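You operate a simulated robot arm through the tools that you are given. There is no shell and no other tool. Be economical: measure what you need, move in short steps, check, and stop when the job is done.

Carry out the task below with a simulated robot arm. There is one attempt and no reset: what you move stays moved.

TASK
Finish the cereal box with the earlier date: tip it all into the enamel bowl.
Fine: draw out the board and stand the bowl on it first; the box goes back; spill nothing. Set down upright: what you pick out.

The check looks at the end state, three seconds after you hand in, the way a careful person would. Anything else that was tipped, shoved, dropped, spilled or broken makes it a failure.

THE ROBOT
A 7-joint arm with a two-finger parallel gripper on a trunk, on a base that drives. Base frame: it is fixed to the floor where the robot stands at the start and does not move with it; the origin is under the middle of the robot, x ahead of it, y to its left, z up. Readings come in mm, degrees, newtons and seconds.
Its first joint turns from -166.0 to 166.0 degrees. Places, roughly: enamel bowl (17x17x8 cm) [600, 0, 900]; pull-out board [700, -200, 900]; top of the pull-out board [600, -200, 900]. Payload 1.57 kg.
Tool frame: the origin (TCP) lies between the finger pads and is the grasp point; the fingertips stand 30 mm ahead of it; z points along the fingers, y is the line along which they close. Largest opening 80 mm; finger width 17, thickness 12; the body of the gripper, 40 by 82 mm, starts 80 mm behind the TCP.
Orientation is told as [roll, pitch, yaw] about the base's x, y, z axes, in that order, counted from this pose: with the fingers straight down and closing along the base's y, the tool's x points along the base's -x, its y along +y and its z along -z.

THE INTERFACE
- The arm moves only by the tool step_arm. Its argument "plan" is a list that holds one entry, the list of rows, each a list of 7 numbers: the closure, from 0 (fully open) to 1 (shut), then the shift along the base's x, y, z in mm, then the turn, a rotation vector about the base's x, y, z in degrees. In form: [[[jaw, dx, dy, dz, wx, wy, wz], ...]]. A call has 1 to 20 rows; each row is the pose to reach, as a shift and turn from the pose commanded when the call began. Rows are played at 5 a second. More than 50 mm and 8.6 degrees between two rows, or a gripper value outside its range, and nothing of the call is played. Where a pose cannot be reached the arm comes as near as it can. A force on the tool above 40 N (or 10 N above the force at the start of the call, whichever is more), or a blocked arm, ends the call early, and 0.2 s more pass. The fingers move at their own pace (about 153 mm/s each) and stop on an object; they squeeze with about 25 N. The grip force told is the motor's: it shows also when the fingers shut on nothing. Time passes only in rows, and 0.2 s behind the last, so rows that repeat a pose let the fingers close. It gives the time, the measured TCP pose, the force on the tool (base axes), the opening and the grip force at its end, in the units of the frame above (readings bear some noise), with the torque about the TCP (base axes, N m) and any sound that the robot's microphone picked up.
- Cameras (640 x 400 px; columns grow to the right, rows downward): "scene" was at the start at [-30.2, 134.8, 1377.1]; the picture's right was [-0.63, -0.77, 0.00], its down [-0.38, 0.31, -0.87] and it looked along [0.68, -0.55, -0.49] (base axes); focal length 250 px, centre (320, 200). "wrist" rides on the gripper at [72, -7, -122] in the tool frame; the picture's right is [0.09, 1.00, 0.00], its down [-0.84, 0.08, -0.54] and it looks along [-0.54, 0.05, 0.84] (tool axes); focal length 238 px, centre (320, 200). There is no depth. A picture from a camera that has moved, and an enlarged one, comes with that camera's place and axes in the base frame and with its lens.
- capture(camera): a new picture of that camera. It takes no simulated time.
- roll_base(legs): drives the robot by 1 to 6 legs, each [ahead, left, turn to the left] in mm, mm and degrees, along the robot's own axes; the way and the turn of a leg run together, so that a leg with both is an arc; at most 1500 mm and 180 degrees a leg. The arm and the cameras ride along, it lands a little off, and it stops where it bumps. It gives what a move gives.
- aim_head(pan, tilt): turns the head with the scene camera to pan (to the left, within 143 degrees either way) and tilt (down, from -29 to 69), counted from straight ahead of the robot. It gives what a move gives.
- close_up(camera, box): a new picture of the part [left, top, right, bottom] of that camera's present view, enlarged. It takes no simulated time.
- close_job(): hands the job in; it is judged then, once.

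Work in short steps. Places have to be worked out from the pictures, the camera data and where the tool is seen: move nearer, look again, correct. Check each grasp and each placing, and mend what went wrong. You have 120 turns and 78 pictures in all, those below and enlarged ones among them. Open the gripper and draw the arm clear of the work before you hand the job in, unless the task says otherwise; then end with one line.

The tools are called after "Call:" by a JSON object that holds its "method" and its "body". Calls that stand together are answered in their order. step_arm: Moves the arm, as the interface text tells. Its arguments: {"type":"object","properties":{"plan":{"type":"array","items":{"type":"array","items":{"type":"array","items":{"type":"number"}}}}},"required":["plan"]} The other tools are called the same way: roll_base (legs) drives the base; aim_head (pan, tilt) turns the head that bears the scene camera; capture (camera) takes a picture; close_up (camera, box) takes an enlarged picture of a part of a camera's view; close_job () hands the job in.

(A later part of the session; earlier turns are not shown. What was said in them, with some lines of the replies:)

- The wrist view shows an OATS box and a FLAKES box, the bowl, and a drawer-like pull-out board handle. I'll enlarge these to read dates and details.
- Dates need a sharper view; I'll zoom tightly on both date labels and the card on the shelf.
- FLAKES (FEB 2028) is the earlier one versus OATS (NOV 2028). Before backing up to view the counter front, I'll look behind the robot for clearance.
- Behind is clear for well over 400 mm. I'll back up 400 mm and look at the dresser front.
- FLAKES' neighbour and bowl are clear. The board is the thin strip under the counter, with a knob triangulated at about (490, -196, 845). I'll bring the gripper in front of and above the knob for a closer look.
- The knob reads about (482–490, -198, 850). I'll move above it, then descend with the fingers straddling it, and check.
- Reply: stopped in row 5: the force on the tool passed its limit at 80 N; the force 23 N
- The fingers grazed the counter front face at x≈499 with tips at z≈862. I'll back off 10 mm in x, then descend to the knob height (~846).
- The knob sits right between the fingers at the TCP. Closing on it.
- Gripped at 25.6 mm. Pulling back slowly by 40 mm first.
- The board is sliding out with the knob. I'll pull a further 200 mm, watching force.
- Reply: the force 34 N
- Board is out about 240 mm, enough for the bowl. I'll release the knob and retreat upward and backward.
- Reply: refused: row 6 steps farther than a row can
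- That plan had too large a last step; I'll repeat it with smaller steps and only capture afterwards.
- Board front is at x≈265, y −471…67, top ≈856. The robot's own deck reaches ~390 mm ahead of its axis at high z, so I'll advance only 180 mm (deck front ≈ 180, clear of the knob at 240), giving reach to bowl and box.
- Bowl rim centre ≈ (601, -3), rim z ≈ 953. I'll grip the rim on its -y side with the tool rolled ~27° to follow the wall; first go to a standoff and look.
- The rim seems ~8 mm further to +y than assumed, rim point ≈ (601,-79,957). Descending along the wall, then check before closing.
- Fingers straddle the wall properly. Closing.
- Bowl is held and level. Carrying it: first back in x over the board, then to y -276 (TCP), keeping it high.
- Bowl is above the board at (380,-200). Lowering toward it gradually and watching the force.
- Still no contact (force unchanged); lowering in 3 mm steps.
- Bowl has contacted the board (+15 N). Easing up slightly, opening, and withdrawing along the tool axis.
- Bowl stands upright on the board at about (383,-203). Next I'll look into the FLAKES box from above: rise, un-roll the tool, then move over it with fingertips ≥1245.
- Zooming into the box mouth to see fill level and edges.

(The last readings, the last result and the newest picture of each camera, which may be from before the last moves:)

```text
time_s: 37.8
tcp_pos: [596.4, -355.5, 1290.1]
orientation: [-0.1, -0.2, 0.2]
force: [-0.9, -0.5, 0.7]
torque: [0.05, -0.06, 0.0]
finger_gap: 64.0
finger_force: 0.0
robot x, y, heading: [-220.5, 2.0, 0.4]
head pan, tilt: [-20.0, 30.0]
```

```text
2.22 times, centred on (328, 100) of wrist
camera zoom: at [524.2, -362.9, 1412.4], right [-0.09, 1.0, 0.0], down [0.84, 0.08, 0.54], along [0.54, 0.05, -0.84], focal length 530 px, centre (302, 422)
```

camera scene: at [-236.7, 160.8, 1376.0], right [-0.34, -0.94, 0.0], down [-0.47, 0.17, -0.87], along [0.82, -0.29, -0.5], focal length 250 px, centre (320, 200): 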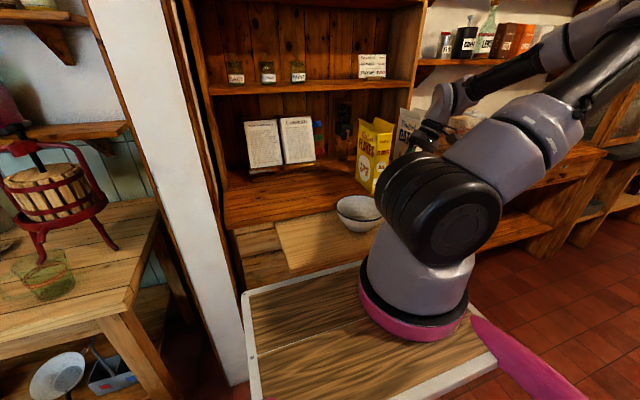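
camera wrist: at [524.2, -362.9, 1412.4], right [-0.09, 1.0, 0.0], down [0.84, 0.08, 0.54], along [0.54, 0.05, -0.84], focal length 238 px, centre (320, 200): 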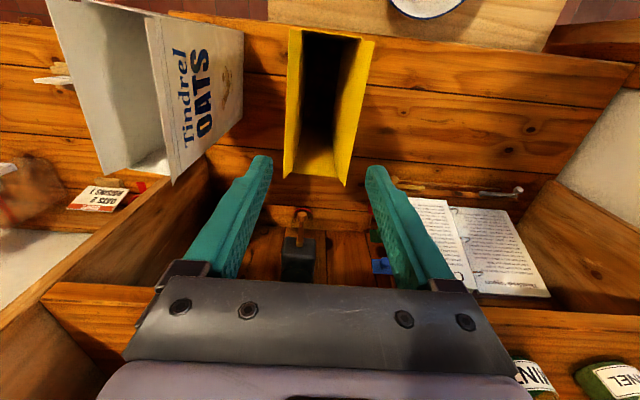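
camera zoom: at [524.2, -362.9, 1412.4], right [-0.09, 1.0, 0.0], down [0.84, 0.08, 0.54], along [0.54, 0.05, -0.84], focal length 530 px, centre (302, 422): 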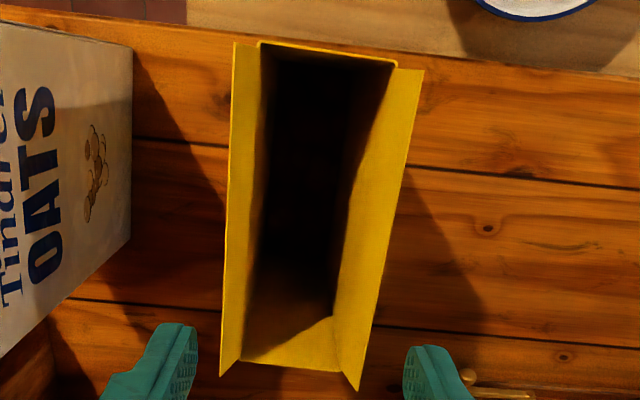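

Box: x 513–661, y centre −354.5 (58 wide), z ≈877–1142, contents low. Plan: grip it horizontally from the front, then pour by rolling about the tool axis (mouth toward +y) with the tool pitched down, so the stream leaves a corner. First I'll test that this wrist motion is reachable empty-handed, high above the bowl.

Call:
{"method": "step_arm", "body": {"plan": [[[0.2, -29, 11, 0, 0, -7.86, 0], [0.2, -58, 22, 0, 0, -15.7, 0], [0.2, -87, 33, 0, 0, -23.6, 0], [0.2, -116, 44, 0, 0, -31.4, 0], [0.2, -145, 55, 0, 0, -39.3, 0], [0.2, -174, 66, 0, 0, -47.1, 0], [0.2, -203, 77, 0, 0, -55, 0]]]}}

Call:
{"method": "step_arm", "body": {"plan": [[[0.2, 0, 0, 0, -6.72, 0, 4.71], [0.2, 0, 0, 0, -13.44, 0, 9.42], [0.2, 0, 0, 0, -20.16, 0, 14.13], [0.2, 0, 0, 0, -26.88, 0, 18.84], [0.2, 0, 0, 0, -33.6, 0, 23.55], [0.2, 0, 0, 0, -40.32, 0, 28.26], [0.2, 0, 0, 0, -47.04, 0, 32.97], [0.2, 0, 0, 0, -53.76, 0, 37.68], [0.2, 0, 0, 0, -60.48, 0, 42.39], [0.2, 0, 0, 0, -67.2, 0, 47.1], [0.2, 0, 0, 0, -73.92, 0, 51.81], [0.2, 0, 0, 0, -80.64, 0, 56.52], [0.2, 0, 0, 0, -87.36, 0, 61.23], [0.2, 0, 0, 0, -94.08, 0, 65.94], [0.2, 0, 0, 0, -100.8, 0, 70.65], [0.2, 0, 0, 0, -107.52, 0, 75.36], [0.2, 0, 0, 0, -114.24, 0, 80.07], [0.2, 0, 0, 0, -114.24, 0, 80.07]]]}}

```text
time_s: 39.4
tcp_pos: [392.1, -277.5, 1287.2]
orientation: [-0.2, -54.9, 0.2]
force: [0.7, -0.6, 0.0]
torque: [0.01, 0.01, -0.01]
finger_gap: 63.9
finger_force: 0.2
robot x, y, heading: [-221.9, -1.6, 0.4]
head pan, tilt: [-20.0, 30.0]
```

```text
time_s: 43.2
tcp_pos: [394.1, -278.3, 1288.5]
orientation: [-42.6, 38.6, 124.2]
force: [-1.1, 0.1, -0.1]
torque: [-0.01, 0.0, 0.02]
finger_gap: 64.2
finger_force: 0.0
robot x, y, heading: [-219.4, 0.4, 0.4]
head pan, tilt: [-20.0, 30.0]
```

The roll reaches exactly. I'll unroll, then level the tool (pointing +x) and lower in front of the box at y −354.5.

Call:
{"method": "step_arm", "body": {"plan": [[[0.0, 0, 0, 0, 6.72, 0, -4.71], [0.0, 0, 0, 0, 13.44, 0, -9.42], [0.0, 0, 0, 0, 20.16, 0, -14.13], [0.0, 0, 0, 0, 26.88, 0, -18.84], [0.0, 0, 0, 0, 33.6, 0, -23.55], [0.0, 0, 0, 0, 40.32, 0, -28.26], [0.0, 0, 0, 0, 47.04, 0, -32.97], [0.0, 0, 0, 0, 53.76, 0, -37.68], [0.0, 0, 0, 0, 60.48, 0, -42.39], [0.0, 0, 0, 0, 67.2, 0, -47.1], [0.0, 0, 0, 0, 73.92, 0, -51.81], [0.0, 0, 0, 0, 80.64, 0, -56.52], [0.0, 0, 0, 0, 87.36, 0, -61.23], [0.0, 0, 0, 0, 94.08, 0, -65.94], [0.0, 0, 0, 0, 100.8, 0, -70.65], [0.0, 0, 0, 0, 107.52, 0, -75.36], [0.0, 0, 0, 0, 114.24, 0, -80.07]]]}}

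Call:
{"method": "step_arm", "body": {"plan": [[[0.0, -4, -15, 0, 0, -7, 0], [0.0, -8, -30, 0, 0, -14, 0], [0.0, -12, -45, 0, 0, -21, 0], [0.0, -16, -60, 0, 0, -28, 0], [0.0, -18, -76, 0, 0, -35, 0], [0.0, -18, -76, -45, 0, -35, 0], [0.0, -18, -76, -90, 0, -35, 0], [0.0, -18, -76, -135, 0, -35, 0], [0.0, -18, -76, -180, 0, -35, 0], [0.0, -18, -76, -225, 0, -35, 0], [0.0, -18, -76, -270, 0, -35, 0]]]}}

Call:
{"method": "capture", "body": {"camera": "wrist"}}

Call:
{"method": "capture", "body": {"camera": "scene"}}

```text
time_s: 46.8
tcp_pos: [393.5, -278.3, 1287.8]
orientation: [0.1, -55.0, 0.0]
force: [0.4, 0.6, -0.6]
torque: [0.0, -0.01, 0.02]
finger_gap: 80.0
finger_force: 0.1
robot x, y, heading: [-219.4, -0.0, 0.3]
head pan, tilt: [-20.0, 30.0]
```

```text
time_s: 49.2
tcp_pos: [375.1, -355.5, 1016.1]
orientation: [-109.4, -89.8, 109.5]
force: [0.3, 0.5, -0.6]
torque: [-0.02, 0.03, -0.01]
finger_gap: 79.8
finger_force: 0.0
out of reach, approached as far as the arm can: row 6, 7, 8
robot x, y, heading: [-218.8, -0.6, 0.5]
head pan, tilt: [-20.0, 30.0]
```

```text
35 pictures are left
camera wrist: at [252.7, -362.6, 944.5], right [0.0, 1.0, -0.1], down [-0.54, 0.08, 0.84], along [0.84, 0.05, 0.54], focal length 238 px, centre (320, 200)
```

wrist: 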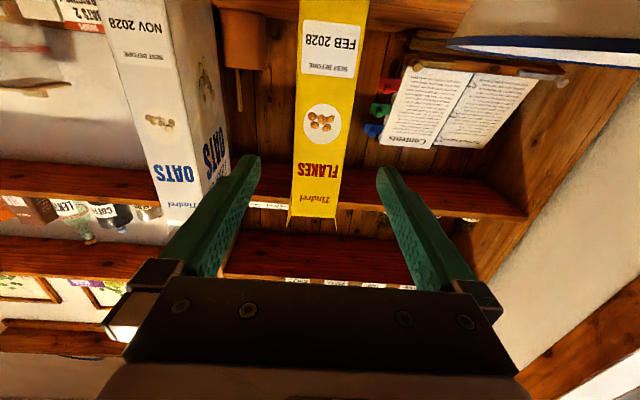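

```text
34 pictures are left
camera scene: at [-237.3, 161.3, 1376.0], right [-0.34, -0.94, 0.0], down [-0.47, 0.17, -0.87], along [0.82, -0.29, -0.5], focal length 250 px, centre (320, 200)
```

scene: 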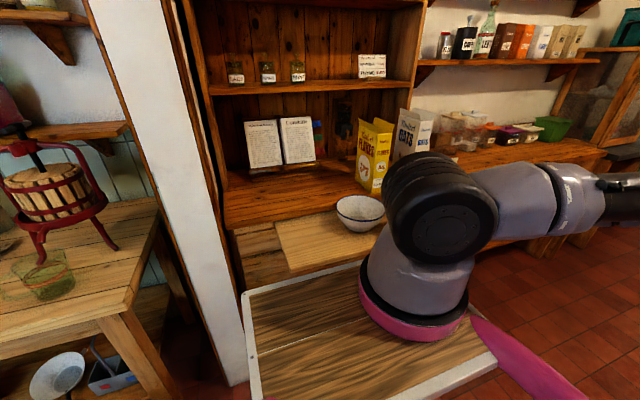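

Aligned: the box is centred at y≈−354.7 on the tool line, top ≈1135–1142. Advancing to TCP x≈563 and checking before closing.

Call:
{"method": "step_arm", "body": {"plan": [[[0, 40, 0.5, 0, 0, 0, 0], [0, 80, 0.5, 0, 0, 0, 0], [0, 115, 0.5, 0, 0, 0, 0], [0, 145, 0.5, 0, 0, 0, 0], [0, 170, 0.5, 0, 0, 0, 0], [0, 188, 0.5, 0, 0, 0, 0]]]}}

Call:
{"method": "capture", "body": {"camera": "wrist"}}

Call:
{"method": "close_up", "body": {"camera": "scene", "box": [320, 100, 448, 240]}}

```text
time_s: 50.6
tcp_pos: [565.5, -356.1, 1018.5]
orientation: [-96.2, -89.9, 96.2]
force: [0.1, -0.3, -0.1]
torque: [0.01, 0.01, 0.01]
finger_gap: 79.9
finger_force: 0.1
robot x, y, heading: [-224.7, 1.0, 0.1]
head pan, tilt: [-20.0, 30.0]
```

```text
33 pictures are left
camera wrist: at [442.4, -363.2, 946.3], right [0.0, 1.0, -0.09], down [-0.54, 0.08, 0.84], along [0.84, 0.05, 0.54], focal length 238 px, centre (320, 200)
```

wrist: 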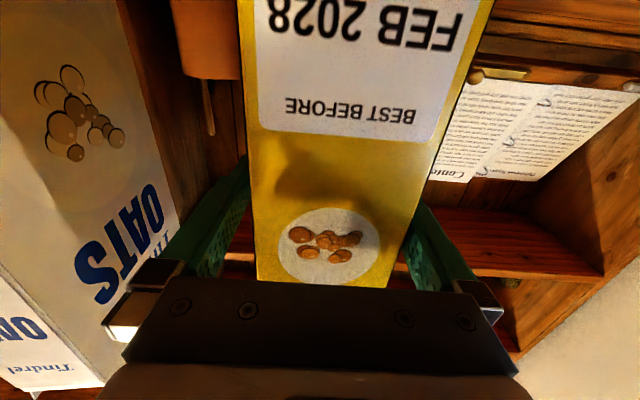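

```text
2.86 times, centred on (384, 170) of scene
camera zoom: at [-237.2, 161.1, 1376.0], right [-0.34, -0.94, 0.0], down [-0.47, 0.17, -0.87], along [0.82, -0.29, -0.5], focal length 714 px, centre (137, 286)
```

zoom: 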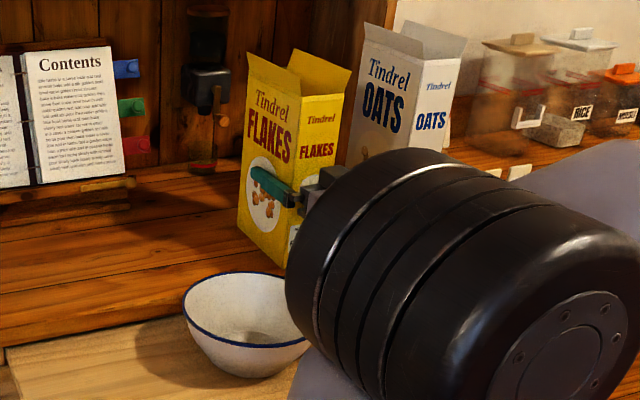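

Fingers straddle the box. Closing gently.

Call:
{"method": "step_arm", "body": {"plan": [[[0.2, 0, 0, 0, 0, 0, 0], [0.4, 0, 0, 0, 0, 0, 0], [0.7, 0, 0, 0, 0, 0, 0], [1, 0, 0, 0, 0, 0, 0], [1, 0, 0, 0, 0, 0, 0]]]}}

Call:
{"method": "step_arm", "body": {"plan": [[[1, 0, 0, 5, 0, 0, 0], [1, 0, 0, 15, 0, 0, 0], [1, 0, 0, 30, 0, 0, 0]]]}}

Call:
{"method": "close_up", "body": {"camera": "scene", "box": [320, 100, 448, 240]}}

```text
time_s: 51.8
tcp_pos: [564.6, -355.5, 1018.8]
orientation: [-100.7, -89.8, 100.8]
force: [0.8, 1.3, 1.9]
torque: [0.14, -0.11, 0.01]
finger_gap: 59.6
finger_force: 25.1
robot x, y, heading: [-220.8, -1.0, 0.6]
head pan, tilt: [-20.0, 30.0]
```

```text
time_s: 52.6
tcp_pos: [562.1, -353.5, 1047.6]
orientation: [-90.5, -89.8, 90.5]
force: [-0.1, 0.5, -0.8]
torque: [0.03, 0.0, 0.02]
finger_gap: 59.6
finger_force: 24.8
robot x, y, heading: [-220.0, -0.3, 0.5]
head pan, tilt: [-20.0, 30.0]
```

```text
2.86 times, centred on (384, 170) of scene
camera zoom: at [-237.0, 161.0, 1376.0], right [-0.34, -0.94, 0.0], down [-0.47, 0.17, -0.87], along [0.82, -0.29, -0.5], focal length 714 px, centre (137, 286)
```

zoom: 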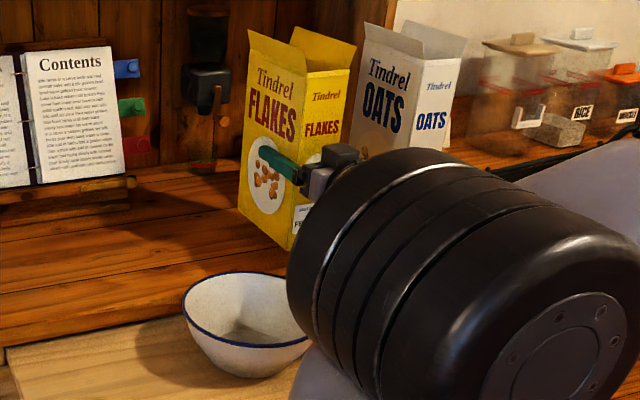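

Box lifted cleanly (grip 59.6 mm, light). Return pose recorded: TCP (565,-355.5,1018.8). Raise a little more, then back the base 120 mm for comfortable arm room while pouring.

Call:
{"method": "step_arm", "body": {"plan": [[[1, 0, 0, 15, 0, 0, 0], [1, 0, 0, 30, 0, 0, 0], [1, 0, 0, 45, 0, 0, 0]]]}}

Call:
{"method": "roll_base", "body": {"legs": [[-120, 0, 0]]}}

Call:
{"method": "capture", "body": {"camera": "scene"}}

```text
time_s: 53.4
tcp_pos: [561.5, -353.5, 1094.4]
orientation: [-99.0, -89.9, 99.0]
force: [-0.4, -0.1, -1.2]
torque: [-0.01, 0.01, -0.02]
finger_gap: 59.6
finger_force: 24.8
robot x, y, heading: [-220.3, 0.6, 0.6]
head pan, tilt: [-20.0, 30.0]
```

```text
time_s: 54.6
tcp_pos: [439.2, -353.8, 1093.7]
orientation: [-98.9, -89.8, 99.2]
force: [-0.7, -0.3, -1.3]
torque: [-0.02, -0.02, -0.02]
finger_gap: 59.9
finger_force: 25.6
robot x, y, heading: [-346.9, -2.4, 0.3]
head pan, tilt: [-20.0, 30.0]
```

```text
30 pictures are left
camera scene: at [-362.0, 160.0, 1376.0], right [-0.33, -0.94, 0.0], down [-0.47, 0.17, -0.87], along [0.82, -0.29, -0.5], focal length 250 px, centre (320, 200)
```

scene: 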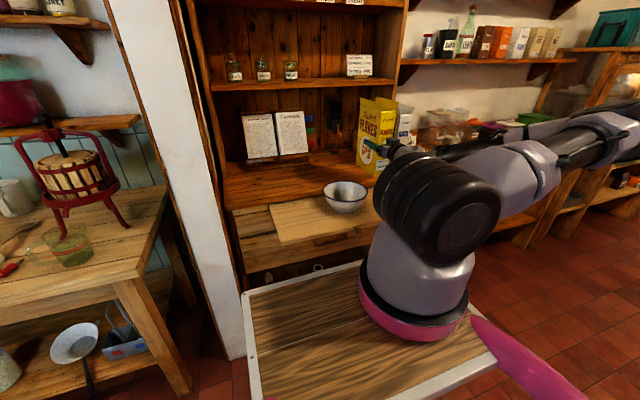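

Now pitch the tool down 35° while moving to the pour start (contents are low, nothing can spill yet).

Call:
{"method": "step_arm", "body": {"plan": [[[1, -22, 2, 2, 0, 7, 0], [1, -44, 4, 4, 0, 14, 0], [1, -66, 6, 6, 0, 21, 0], [1, -88, 8, 8, 0, 28, 0], [1, -108, 10, 10, 0, 35, 0]]]}}

Call:
{"method": "step_arm", "body": {"plan": [[[1, 0, 0, 0, -5.73, 0, 4.02], [1, 0, 0, 0, -11.47, 0, 8.03], [1, 0, 0, 0, -17.2, 0, 12.05], [1, 0, 0, 0, -22.93, 0, 16.07], [1, 0, 0, 0, -28.67, 0, 20.08], [1, 0, 0, 0, -34.4, 0, 24.1], [1, 0, 0, 0, -40.1, 0, 28.1], [1, -1, 0, 0, -45.9, 0, 32.1], [1, -2, 0, 0, -51.6, 0, 36.15], [1, -3, 0, 0, -57.3, 0, 40.2]]]}}

Call:
{"method": "capture", "body": {"camera": "scene"}}

```text
time_s: 55.9
tcp_pos: [330.4, -343.3, 1104.3]
orientation: [0.1, -54.9, 0.1]
force: [0.4, 0.0, -1.8]
torque: [0.03, 0.03, -0.02]
finger_gap: 59.4
finger_force: 25.0
robot x, y, heading: [-339.8, -1.5, 0.4]
head pan, tilt: [-20.0, 30.0]
```

```text
time_s: 58.0
tcp_pos: [327.8, -341.7, 1105.6]
orientation: [-53.3, -16.1, 78.5]
force: [-0.1, 0.3, -1.3]
torque: [0.01, 0.02, 0.0]
finger_gap: 59.6
finger_force: 25.2
robot x, y, heading: [-345.5, -0.2, 0.3]
head pan, tilt: [-20.0, 30.0]
```

```text
29 pictures are left
camera scene: at [-362.0, 160.0, 1376.0], right [-0.33, -0.94, 0.0], down [-0.47, 0.17, -0.87], along [0.82, -0.29, -0.5], focal length 250 px, centre (320, 200)
```

scene: 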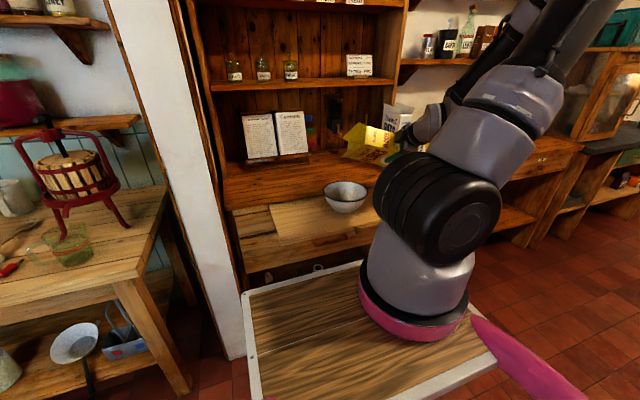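

Zooming in to check where the mouth is relative to the bowl.

Call:
{"method": "close_up", "body": {"camera": "scene", "box": [300, 100, 428, 230]}}

Call:
{"method": "capture", "body": {"camera": "wrist"}}

```text
3.08 times, centred on (364, 165) of scene
camera zoom: at [-362.0, 160.0, 1376.0], right [-0.33, -0.94, 0.0], down [-0.47, 0.17, -0.87], along [0.82, -0.29, -0.5], focal length 769 px, centre (185, 308)
```

zoom: 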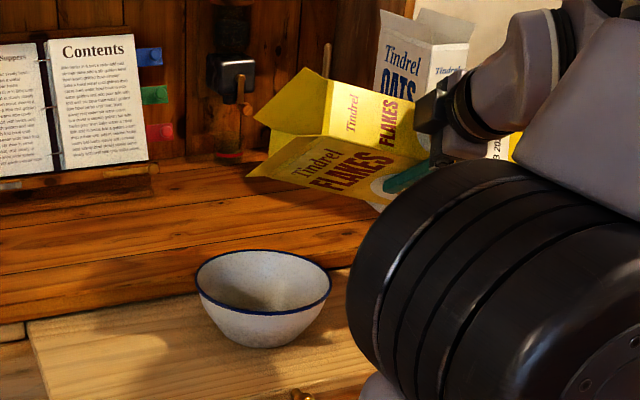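

```text
27 pictures are left
camera wrist: at [217.8, -412.9, 1160.0], right [-0.56, 0.25, -0.79], down [-0.32, 0.81, 0.48], along [0.76, 0.53, -0.37], focal length 238 px, centre (320, 200)
```

wrist: 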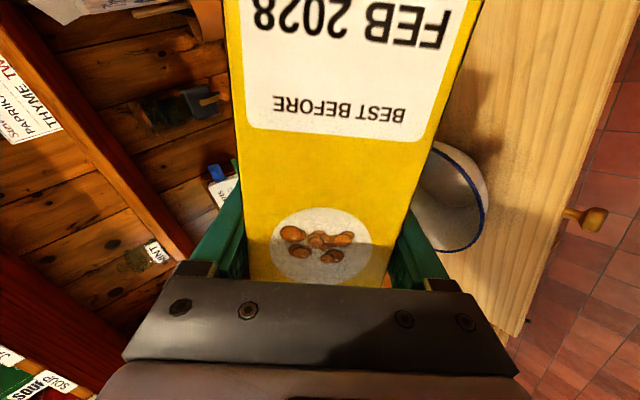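

The mouth corner lies where predicted, and the bowl centre is ≈(393,-208). I'll roll slowly from −70° to −100°, shifting the TCP so the low corner stays above the bowl.

Call:
{"method": "step_arm", "body": {"plan": [[[1, -1, -5, -3, -2.05, 0, 1.44], [1, -3, -11, -5, -4.1, 0, 2.87], [1, -4, -16, -8, -6.14, 0, 4.31], [1, -5, -21, -10, -8.19, 0, 5.74], [1, -2, -20, -13, -10.24, 0, 7.18], [1, 1, -20, -15, -12.29, 0, 8.61], [1, 5, -19, -18, -14.33, 0, 10.05], [1, 8, -18, -20, -16.38, 0, 11.48], [1, 11, -16, -19, -18.43, 0, 12.92], [1, 14, -14, -18, -20.48, 0, 14.35], [1, 17, -13, -16, -22.52, 0, 15.79], [1, 20, -11, -15, -24.57, 0, 17.22]]]}}

Call:
{"method": "close_up", "body": {"camera": "scene", "box": [300, 100, 428, 230]}}

```text
time_s: 60.6
tcp_pos: [348.6, -355.4, 1088.7]
orientation: [-54.5, 8.3, 95.9]
force: [0.8, 0.2, -1.0]
torque: [0.03, 0.04, 0.02]
finger_gap: 59.5
finger_force: 24.9
robot x, y, heading: [-342.0, -5.0, 0.4]
head pan, tilt: [-20.0, 30.0]
```

```text
3.08 times, centred on (364, 165) of scene
camera zoom: at [-362.0, 160.0, 1376.0], right [-0.33, -0.94, 0.0], down [-0.47, 0.17, -0.87], along [0.82, -0.29, -0.5], focal length 769 px, centre (185, 308)
```

zoom: 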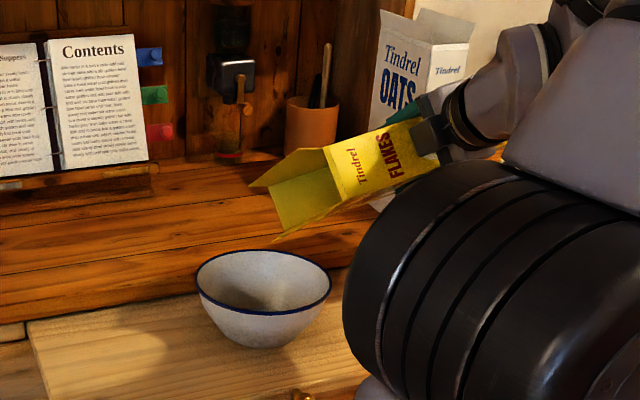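

The lower flap points over the bowl, nothing out yet. Continue slowly to −120°.

Call:
{"method": "step_arm", "body": {"plan": [[[1, 2, 2, 3, -1.64, 0, 1.15], [1, 4, 5, 6, -3.28, 0, 2.3], [1, 6, 7, 10, -4.91, 0, 3.44], [1, 8, 10, 13, -6.55, 0, 4.59], [1, 10, 12, 16, -8.19, 0, 5.74], [1, 12, 15, 19, -9.83, 0, 6.89], [1, 14, 18, 22, -11.47, 0, 8.04], [1, 16, 20, 25, -13.1, 0, 9.18], [1, 18, 23, 28, -14.74, 0, 10.33], [1, 20, 26, 31, -16.38, 0, 11.48]]]}}

Call:
{"method": "close_up", "body": {"camera": "scene", "box": [300, 100, 428, 230]}}

```text
time_s: 62.9
tcp_pos: [368.4, -326.9, 1119.0]
orientation: [-50.8, 24.3, 108.6]
force: [-0.1, 0.0, -1.2]
torque: [0.04, -0.02, 0.04]
finger_gap: 59.6
finger_force: 25.0
robot x, y, heading: [-348.0, 0.1, 0.2]
head pan, tilt: [-20.0, 30.0]
```

```text
3.08 times, centred on (364, 165) of scene
camera zoom: at [-362.0, 160.0, 1376.0], right [-0.33, -0.94, 0.0], down [-0.47, 0.17, -0.87], along [0.82, -0.29, -0.5], focal length 769 px, centre (185, 308)
```

zoom: 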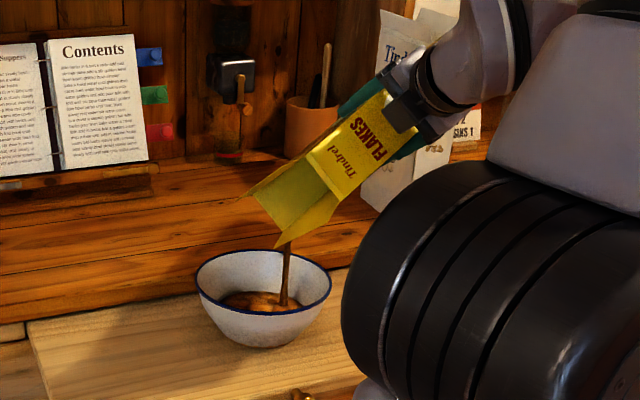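

The stream falls into the bowl. Holding here for a couple of seconds to let it flow, then continue.

Call:
{"method": "step_arm", "body": {"plan": [[[1, 0, 0, 0, 0, 0, 0], [1, 0, 0, 0, 0, 0, 0], [1, 0, 0, 0, 0, 0, 0], [1, 0, 0, 0, 0, 0, 0], [1, 0, 0, 0, 0, 0, 0], [1, 0, 0, 0, 0, 0, 0], [1, 0, 0, 0, 0, 0, 0], [1, 0, 0, 0, 0, 0, 0]]]}}

Call:
{"method": "step_arm", "body": {"plan": [[[1, 2, 4, 4, -1.64, 0, 1.15], [1, 3, 7, 7, -3.28, 0, 2.3], [1, 5, 10, 10, -4.91, 0, 3.44], [1, 7, 13, 13, -6.55, 0, 4.59], [1, 8, 16, 15, -8.19, 0, 5.74], [1, 10, 19, 18, -9.83, 0, 6.89], [1, 11, 23, 21, -11.47, 0, 8.04], [1, 13, 27, 25, -13.1, 0, 9.18], [1, 14, 31, 28, -14.74, 0, 10.33], [1, 15, 34, 31, -16.38, 0, 11.48], [1, 15, 34, 31, -16.38, 0, 11.48], [1, 15, 34, 31, -16.38, 0, 11.48]]]}}

Call:
{"method": "close_up", "body": {"camera": "scene", "box": [300, 100, 428, 230]}}

```text
time_s: 64.7
tcp_pos: [369.0, -327.0, 1118.9]
orientation: [-50.7, 24.3, 108.4]
force: [-0.4, -0.7, 0.6]
torque: [-0.02, 0.03, -0.01]
finger_gap: 59.8
finger_force: 24.7
robot x, y, heading: [-346.3, -0.2, 0.5]
head pan, tilt: [-20.0, 30.0]
```

```text
time_s: 67.2
tcp_pos: [383.3, -292.4, 1150.8]
orientation: [-42.2, 38.9, 124.6]
force: [0.1, -0.7, -1.2]
torque: [0.01, 0.01, -0.02]
finger_gap: 59.5
finger_force: 25.2
robot x, y, heading: [-346.7, 0.4, 0.4]
head pan, tilt: [-20.0, 30.0]
```

```text
3.08 times, centred on (364, 165) of scene
camera zoom: at [-362.0, 160.1, 1376.0], right [-0.33, -0.94, 0.0], down [-0.47, 0.17, -0.87], along [0.82, -0.29, -0.5], focal length 769 px, centre (185, 308)
```

zoom: 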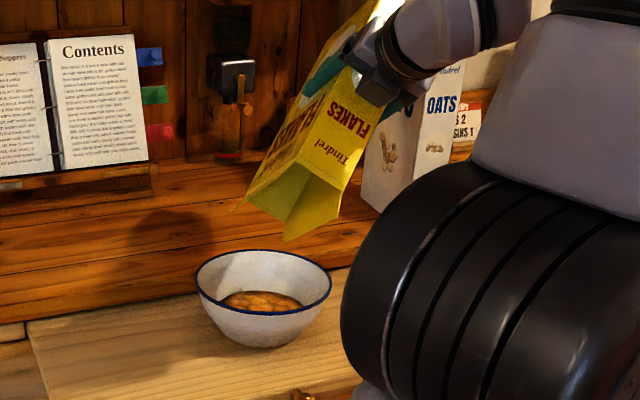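

Nearly all is out and in the bowl. Rolling further to −155° over the bowl with a small shake to empty the corners.

Call:
{"method": "step_arm", "body": {"plan": [[[1, 1, 5, 1, -2.05, 0, 1.44], [1, 2, 10, 2, -4.1, 0, 2.87], [1, 3, 15, 3, -6.14, 0, 4.31], [1, 4, 20, 4, -8.19, 0, 5.74], [1, 5, 25, 5, -10.24, 0, 7.18], [1, 5, 29, 5, -12.29, 0, 8.61], [1, 5, 29, 11, -12.29, 0, 8.61], [1, 5, 29, 5, -12.29, 0, 8.61], [1, 5, 29, 11, -12.29, 0, 8.61], [1, 5, 29, 5, -12.29, 0, 8.61], [1, 5, 29, 11, -12.29, 0, 8.61], [1, 5, 29, 5, -12.29, 0, 8.61], [1, 5, 29, 5, -12.29, 0, 8.61]]]}}

Call:
{"method": "close_up", "body": {"camera": "scene", "box": [300, 100, 428, 230]}}

```text
time_s: 70.0
tcp_pos: [388.8, -265.1, 1155.2]
orientation: [-30.7, 48.0, 141.2]
force: [0.1, 0.4, -0.5]
torque: [0.03, 0.04, 0.03]
finger_gap: 59.6
finger_force: 25.3
robot x, y, heading: [-344.7, -2.4, 0.5]
head pan, tilt: [-20.0, 30.0]
```

```text
3.08 times, centred on (364, 165) of scene
camera zoom: at [-362.0, 160.1, 1376.0], right [-0.33, -0.94, 0.0], down [-0.47, 0.17, -0.87], along [0.82, -0.29, -0.5], focal length 769 px, centre (185, 308)
```

zoom: 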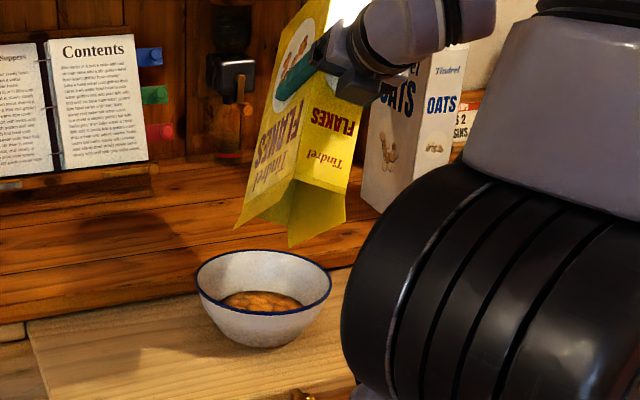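

Bowl level unchanged, box empty. Unrolling the box upright while moving back to the −y side.

Call:
{"method": "step_arm", "body": {"plan": [[[1, -3, -4, 3, 6.35, 0, -4.45], [1, -6, -8, 4, 12.7, 0, -8.9], [1, -9, -12, 4, 19.04, 0, -13.34], [1, -12, -16, 4, 25.39, 0, -17.79], [1, -15, -20, 4, 31.74, 0, -22.24], [1, -18, -24, 4, 38.09, 0, -26.69], [1, -21, -28, 4, 44.43, 0, -31.14], [1, -24, -32, 4, 50.78, 0, -35.59], [1, -27, -36, 4, 57.13, 0, -40.03], [1, -30, -40, 4, 63.48, 0, -44.48], [1, -33, -44, 4, 69.82, 0, -48.93], [1, -36, -48, 4, 76.17, 0, -53.38], [1, -39, -52, 4, 82.52, 0, -57.83], [1, -42, -56, 4, 88.87, 0, -62.28], [1, -45, -60, 4, 95.21, 0, -66.73], [1, -48, -64, 4, 101.56, 0, -71.17], [1, -51, -68, 4, 107.91, 0, -75.62], [1, -54, -72, 4, 114.26, 0, -80.07], [1, -57, -76, 0, 120.6, 0, -84.52], [1, -60, -80, -5, 126.95, 0, -88.97]]]}}

```text
time_s: 74.2
tcp_pos: [328.1, -345.4, 1150.6]
orientation: [0.2, -55.0, 0.0]
force: [-0.5, 0.1, -0.4]
torque: [-0.02, 0.01, 0.03]
finger_gap: 59.4
finger_force: 24.8
robot x, y, heading: [-344.8, -8.1, 0.4]
head pan, tilt: [-20.0, 30.0]
```

Levelling the box and carrying it back above its original spot (TCP 565,-355.5), stopping ~40 mm high.

Call:
{"method": "step_arm", "body": {"plan": [[[1, 22, -2, -6, 0, -7, 0], [1, 44, -4, -12, 0, -14, 0], [1, 66, -6, -20, 0, -21, 0], [1, 88, -8, -30, 0, -28, 0], [1, 112, -10, -40, 0, -35, 0], [1, 145, -10, -55, 0, -35, 0], [1, 175, -10, -70, 0, -35, 0], [1, 205, -10, -80, 0, -35, 0], [1, 225, -10, -85, 0, -35, 0], [1, 237, -10, -90, 0, -35, 0], [1, 237, -10, -90, 0, -35, 0]]]}}

Call:
{"method": "close_up", "body": {"camera": "scene", "box": [280, 90, 440, 230]}}

Call:
{"method": "capture", "body": {"camera": "wrist"}}

```text
time_s: 76.7
tcp_pos: [564.6, -354.2, 1057.8]
orientation: [-104.2, -89.8, 104.4]
force: [0.5, 0.2, -0.9]
torque: [0.03, 0.03, 0.01]
finger_gap: 59.6
finger_force: 25.1
robot x, y, heading: [-347.1, -1.6, 0.5]
head pan, tilt: [-20.0, 30.0]
```

```text
2.86 times, centred on (360, 160) of scene
camera zoom: at [-362.0, 160.0, 1376.0], right [-0.33, -0.94, 0.0], down [-0.47, 0.17, -0.87], along [0.82, -0.29, -0.5], focal length 714 px, centre (206, 314)
```

zoom: 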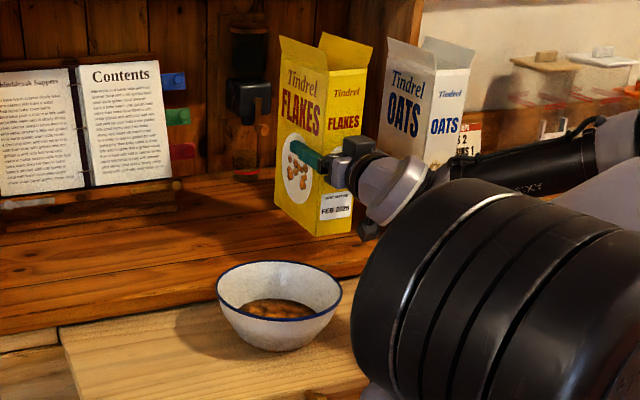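

```text
21 pictures are left
camera wrist: at [442.3, -362.4, 987.7], right [0.0, 1.0, -0.09], down [-0.54, 0.08, 0.84], along [0.84, 0.05, 0.54], focal length 238 px, centre (320, 200)
```

wrist: 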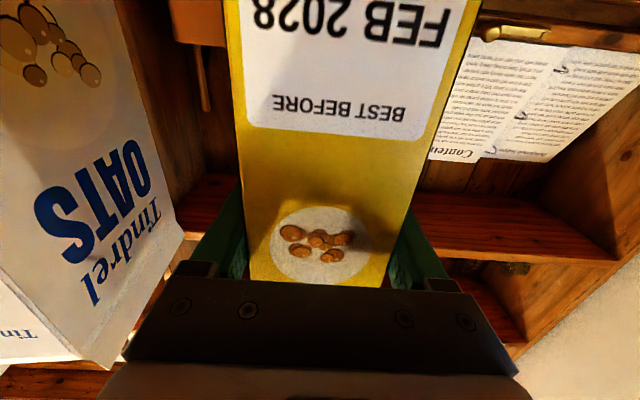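

Box hangs upright over its spot. Lowering to the recorded height.

Call:
{"method": "step_arm", "body": {"plan": [[[1, 0, -1, -12, 0, 0, 0], [1, 0, -1, -22, 0, 0, 0], [1, 0, -1, -30, 0, 0, 0], [1, 0, -1, -35, 0, 0, 0]]]}}

Call:
{"method": "step_arm", "body": {"plan": [[[1, 0, 0, -2, 0, 0, 0], [1, 0, 0, -4, 0, 0, 0], [1, 0, 0, -4, 0, 0, 0]]]}}

```text
time_s: 77.7
tcp_pos: [565.9, -353.9, 1025.7]
orientation: [-110.4, -89.9, 110.6]
force: [-0.5, 0.1, -1.6]
torque: [0.0, -0.02, 0.02]
finger_gap: 59.8
finger_force: 24.9
robot x, y, heading: [-343.4, -1.8, 0.6]
head pan, tilt: [-20.0, 30.0]
```

```text
time_s: 78.5
tcp_pos: [566.5, -355.1, 1023.1]
orientation: [-102.2, -89.8, 102.5]
force: [-0.2, 0.4, -0.7]
torque: [-0.03, 0.01, -0.03]
finger_gap: 59.7
finger_force: 24.9
robot x, y, heading: [-342.7, -3.5, 0.6]
head pan, tilt: [-20.0, 30.0]
```

No contact yet; lowering a few mm more.

Call:
{"method": "step_arm", "body": {"plan": [[[1, 0, 0, -1, 0, 0, 0], [1, 0, 0, -2, 0, 0, 0], [1, 0, 0, -2, 0, 0, 0]]]}}

Call:
{"method": "step_arm", "body": {"plan": [[[1, 0, 0, -1, 0, 0, 0], [1, 0, 0, -2, 0, 0, 0], [1, 0, 0, -2, 0, 0, 0]]]}}

```text
time_s: 79.2
tcp_pos: [566.2, -354.7, 1020.2]
orientation: [-105.8, -89.8, 106.1]
force: [-0.3, 0.2, -0.4]
torque: [0.04, 0.04, -0.01]
finger_gap: 59.8
finger_force: 25.2
robot x, y, heading: [-342.9, -4.3, 0.5]
head pan, tilt: [-20.0, 30.0]
```

```text
time_s: 80.0
tcp_pos: [565.7, -355.6, 1018.6]
orientation: [-125.8, -89.8, 125.9]
force: [1.3, 0.3, 4.4]
torque: [0.22, 0.18, -0.04]
finger_gap: 59.7
finger_force: 25.2
robot x, y, heading: [-345.7, -0.1, 0.5]
head pan, tilt: [-20.0, 30.0]
```

Contact (+4.4 N) at z 1018.6, same as the original. Releasing and withdrawing straight back.

Call:
{"method": "step_arm", "body": {"plan": [[[0.8, 0, 0, 0, 0, 0, 0], [0.4, 0, 0, 0, 0, 0, 0], [0, 0, 0, 0, 0, 0, 0], [0, 0, 0, 0, 0, 0, 0], [0, -20, 0, 0, 0, 0, 0], [0, -50, 0, 0, 0, 0, 0], [0, -90, 0, 0, 0, 0, 0], [0, -135, 0, 0, 0, 0, 0], [0, -180, 0, 0, 0, 0, 0]]]}}

Call:
{"method": "capture", "body": {"camera": "wrist"}}

Call:
{"method": "close_up", "body": {"camera": "scene", "box": [240, 90, 440, 230]}}

```text
time_s: 82.0
tcp_pos: [384.2, -355.0, 1017.4]
orientation: [-109.5, -89.8, 109.7]
force: [0.4, 0.8, -0.4]
torque: [0.0, -0.01, -0.03]
finger_gap: 79.8
finger_force: 0.0
robot x, y, heading: [-342.6, -1.6, 0.7]
head pan, tilt: [-20.0, 30.0]
```

```text
20 pictures are left
camera wrist: at [261.8, -363.8, 946.1], right [0.0, 1.0, -0.1], down [-0.54, 0.08, 0.84], along [0.84, 0.05, 0.54], focal length 238 px, centre (320, 200)
```

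wrist: 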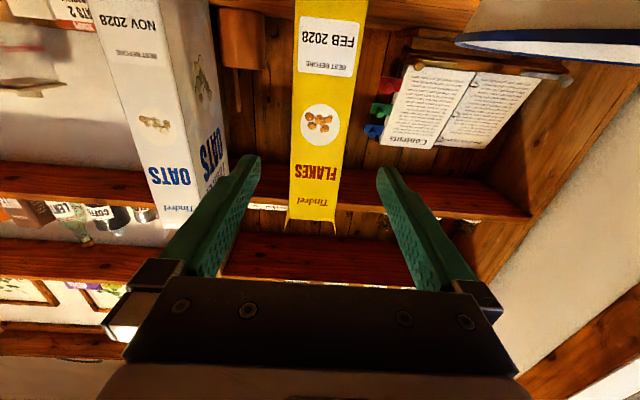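

```text
2.86 times, centred on (340, 160) of scene
camera zoom: at [-361.6, 160.0, 1376.0], right [-0.33, -0.94, 0.0], down [-0.47, 0.17, -0.87], along [0.82, -0.29, -0.5], focal length 714 px, centre (263, 314)
```

zoom: 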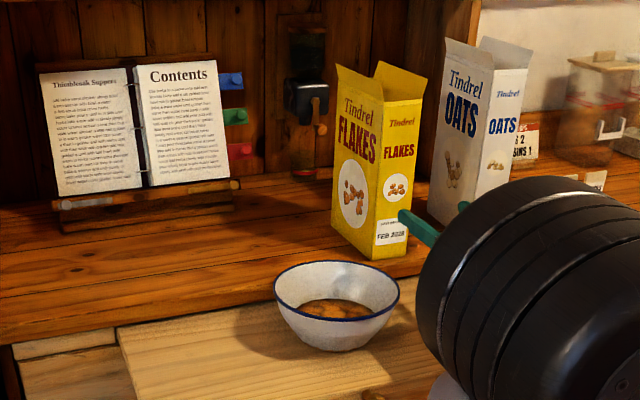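

Box is back upright. Raising the arm clear while tilting the tool down to inspect the bowl, board and box interior.

Call:
{"method": "step_arm", "body": {"plan": [[[0, -5, 0, 35, 0, 8, 0], [0, -10, 0, 70, 0, 16, 0], [0, -10, 0, 105, 0, 24, 0], [0, -5, 0, 140, 0, 32, 0], [0, 0, 0, 175, 0, 40, 0], [0, 10, 0, 210, 0, 48, 0], [0, 20, 5, 240, 0, 56, 0], [0, 30, 10, 260, 0, 64, 0], [0, 40, 20, 275, 0, 72, 0], [0, 50, 30, 285, 0, 80, 0], [0, 60, 40, 295, 0, 88, 0]]]}}

Call:
{"method": "capture", "body": {"camera": "wrist"}}

Call:
{"method": "capture", "body": {"camera": "scene"}}

```text
time_s: 84.5
tcp_pos: [445.8, -314.2, 1313.8]
orientation: [0.1, -2.1, 0.2]
force: [-0.5, -0.1, 0.7]
torque: [0.06, -0.04, -0.01]
finger_gap: 80.1
finger_force: 0.0
robot x, y, heading: [-343.5, 0.7, 0.6]
head pan, tilt: [-20.0, 30.0]
```

```text
18 pictures are left
camera wrist: at [369.2, -322.7, 1433.9], right [-0.09, 1.0, 0.0], down [0.82, 0.08, 0.57], along [0.57, 0.05, -0.82], focal length 238 px, centre (320, 200)
```

wrist: 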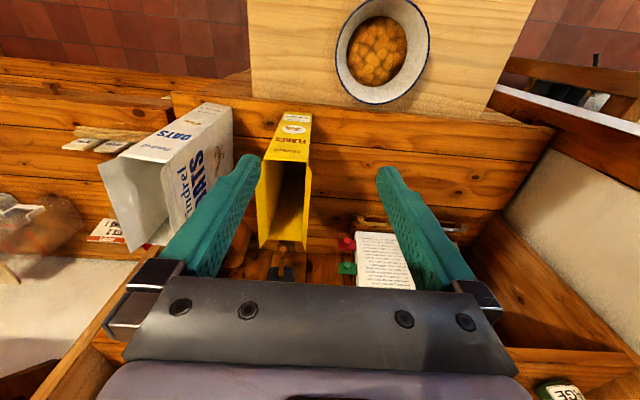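

```text
17 pictures are left
camera scene: at [-362.6, 160.0, 1376.0], right [-0.33, -0.94, 0.0], down [-0.47, 0.17, -0.87], along [0.82, -0.29, -0.5], focal length 250 px, centre (320, 200)
```

scene: 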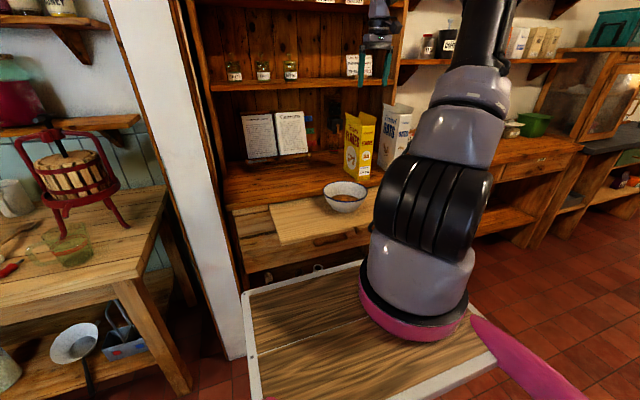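

No spills visible; cereal is in the bowl. One check that the box is truly empty: look straight down into it from above.

Call:
{"method": "step_arm", "body": {"plan": [[[0, 30, -9, -5, 0, 8, 0], [0, 60, -18, -10, 0, 16, 0], [0, 95, -27, -15, 0, 24, 0], [0, 130, -34, -20, 0, 32, 0]]]}}

Call:
{"method": "capture", "body": {"camera": "wrist"}}

```text
time_s: 85.5
tcp_pos: [485.1, -316.0, 1271.2]
orientation: [0.2, 27.0, 0.2]
force: [0.0, -0.5, 0.3]
torque: [0.02, 0.03, -0.02]
finger_gap: 80.2
finger_force: 0.1
out of reach, approached as far as the arm can: row 3, 4
robot x, y, heading: [-340.2, 1.5, 0.8]
head pan, tilt: [-20.0, 30.0]
```

```text
16 pictures are left
camera wrist: at [475.7, -323.6, 1412.9], right [-0.08, 1.0, 0.04], down [0.99, 0.08, 0.1], along [0.1, 0.05, -0.99], focal length 238 px, centre (320, 200)
```

wrist: 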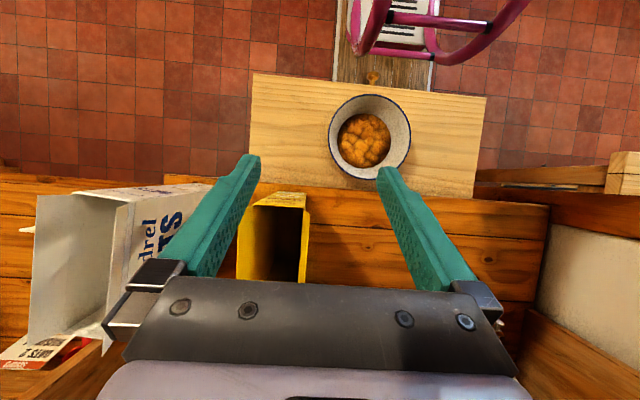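

Driving forward 90 mm (deck stays ≥100 mm clear of the board knob) puts the camera above the box mouth.

Call:
{"method": "roll_base", "body": {"legs": [[90, 0, 0]]}}

Call:
{"method": "close_up", "body": {"camera": "wrist", "box": [220, 100, 412, 270]}}

```text
time_s: 86.5
tcp_pos: [571.7, -315.4, 1271.9]
orientation: [0.2, 27.1, 0.2]
force: [-0.8, -0.1, -0.6]
torque: [-0.02, 0.0, 0.01]
finger_gap: 80.0
finger_force: 0.0
robot x, y, heading: [-256.5, 0.8, 0.5]
head pan, tilt: [-20.0, 30.0]
```

```text
2.35 times, centred on (316, 185) of wrist
camera zoom: at [563.7, -324.1, 1413.6], right [-0.08, 1.0, 0.04], down [0.99, 0.08, 0.1], along [0.1, 0.05, -0.99], focal length 561 px, centre (329, 235)
```

zoom: 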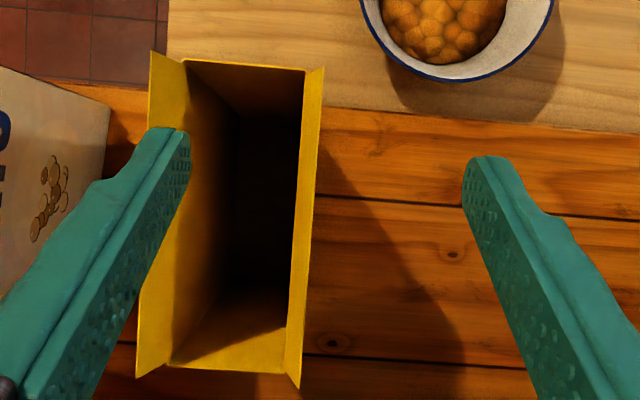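

Call:
{"method": "close_up", "body": {"camera": "wrist", "box": [270, 122, 318, 212]}}

```text
4.44 times, centred on (294, 167) of wrist
camera zoom: at [563.7, -324.1, 1413.6], right [-0.08, 1.0, 0.04], down [0.99, 0.08, 0.1], along [0.1, 0.05, -0.99], focal length 1059 px, centre (436, 347)
```

zoom: 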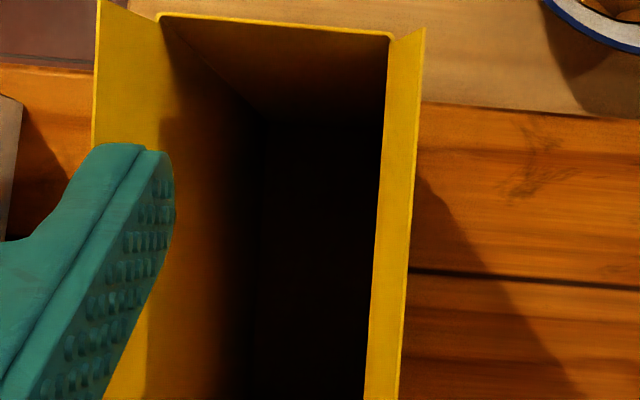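

Box interior shows bare walls down to the dark floor, no cereal. Backing the robot (and arm) clear of the work.

Call:
{"method": "roll_base", "body": {"legs": [[-250, 0, 0]]}}

Call:
{"method": "capture", "body": {"camera": "scene"}}

```text
time_s: 88.4
tcp_pos: [317.5, -319.7, 1271.5]
orientation: [0.2, 26.9, 0.1]
force: [-0.2, 0.6, -0.3]
torque: [0.02, -0.01, -0.01]
finger_gap: 80.1
finger_force: 0.1
robot x, y, heading: [-511.3, -4.7, 0.6]
head pan, tilt: [-20.0, 30.0]
```

```text
13 pictures are left
camera scene: at [-528.7, 158.9, 1376.0], right [-0.34, -0.94, 0.0], down [-0.47, 0.17, -0.87], along [0.82, -0.29, -0.5], focal length 250 px, centre (320, 200)
```

scene: 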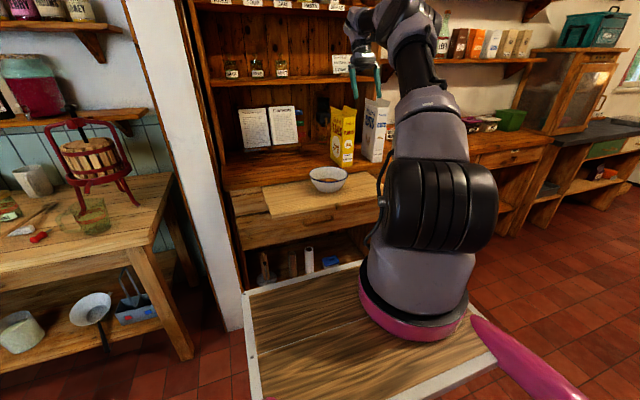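

Everything stands as asked: board out, bowl on it with the cereal, box upright in its place, and gripper open and clear. Handing in.

Call:
{"method": "close_job", "body": {}}

```text
The job is handed in.
```

I tipped the FLAKES box (FEB 2028, earlier than the OATS at NOV 2028) into the enamel bowl on the drawn-out board and stood the box back upright in its place; I saw no spills, and the box looked empty though its floor was too dark to see clearly.
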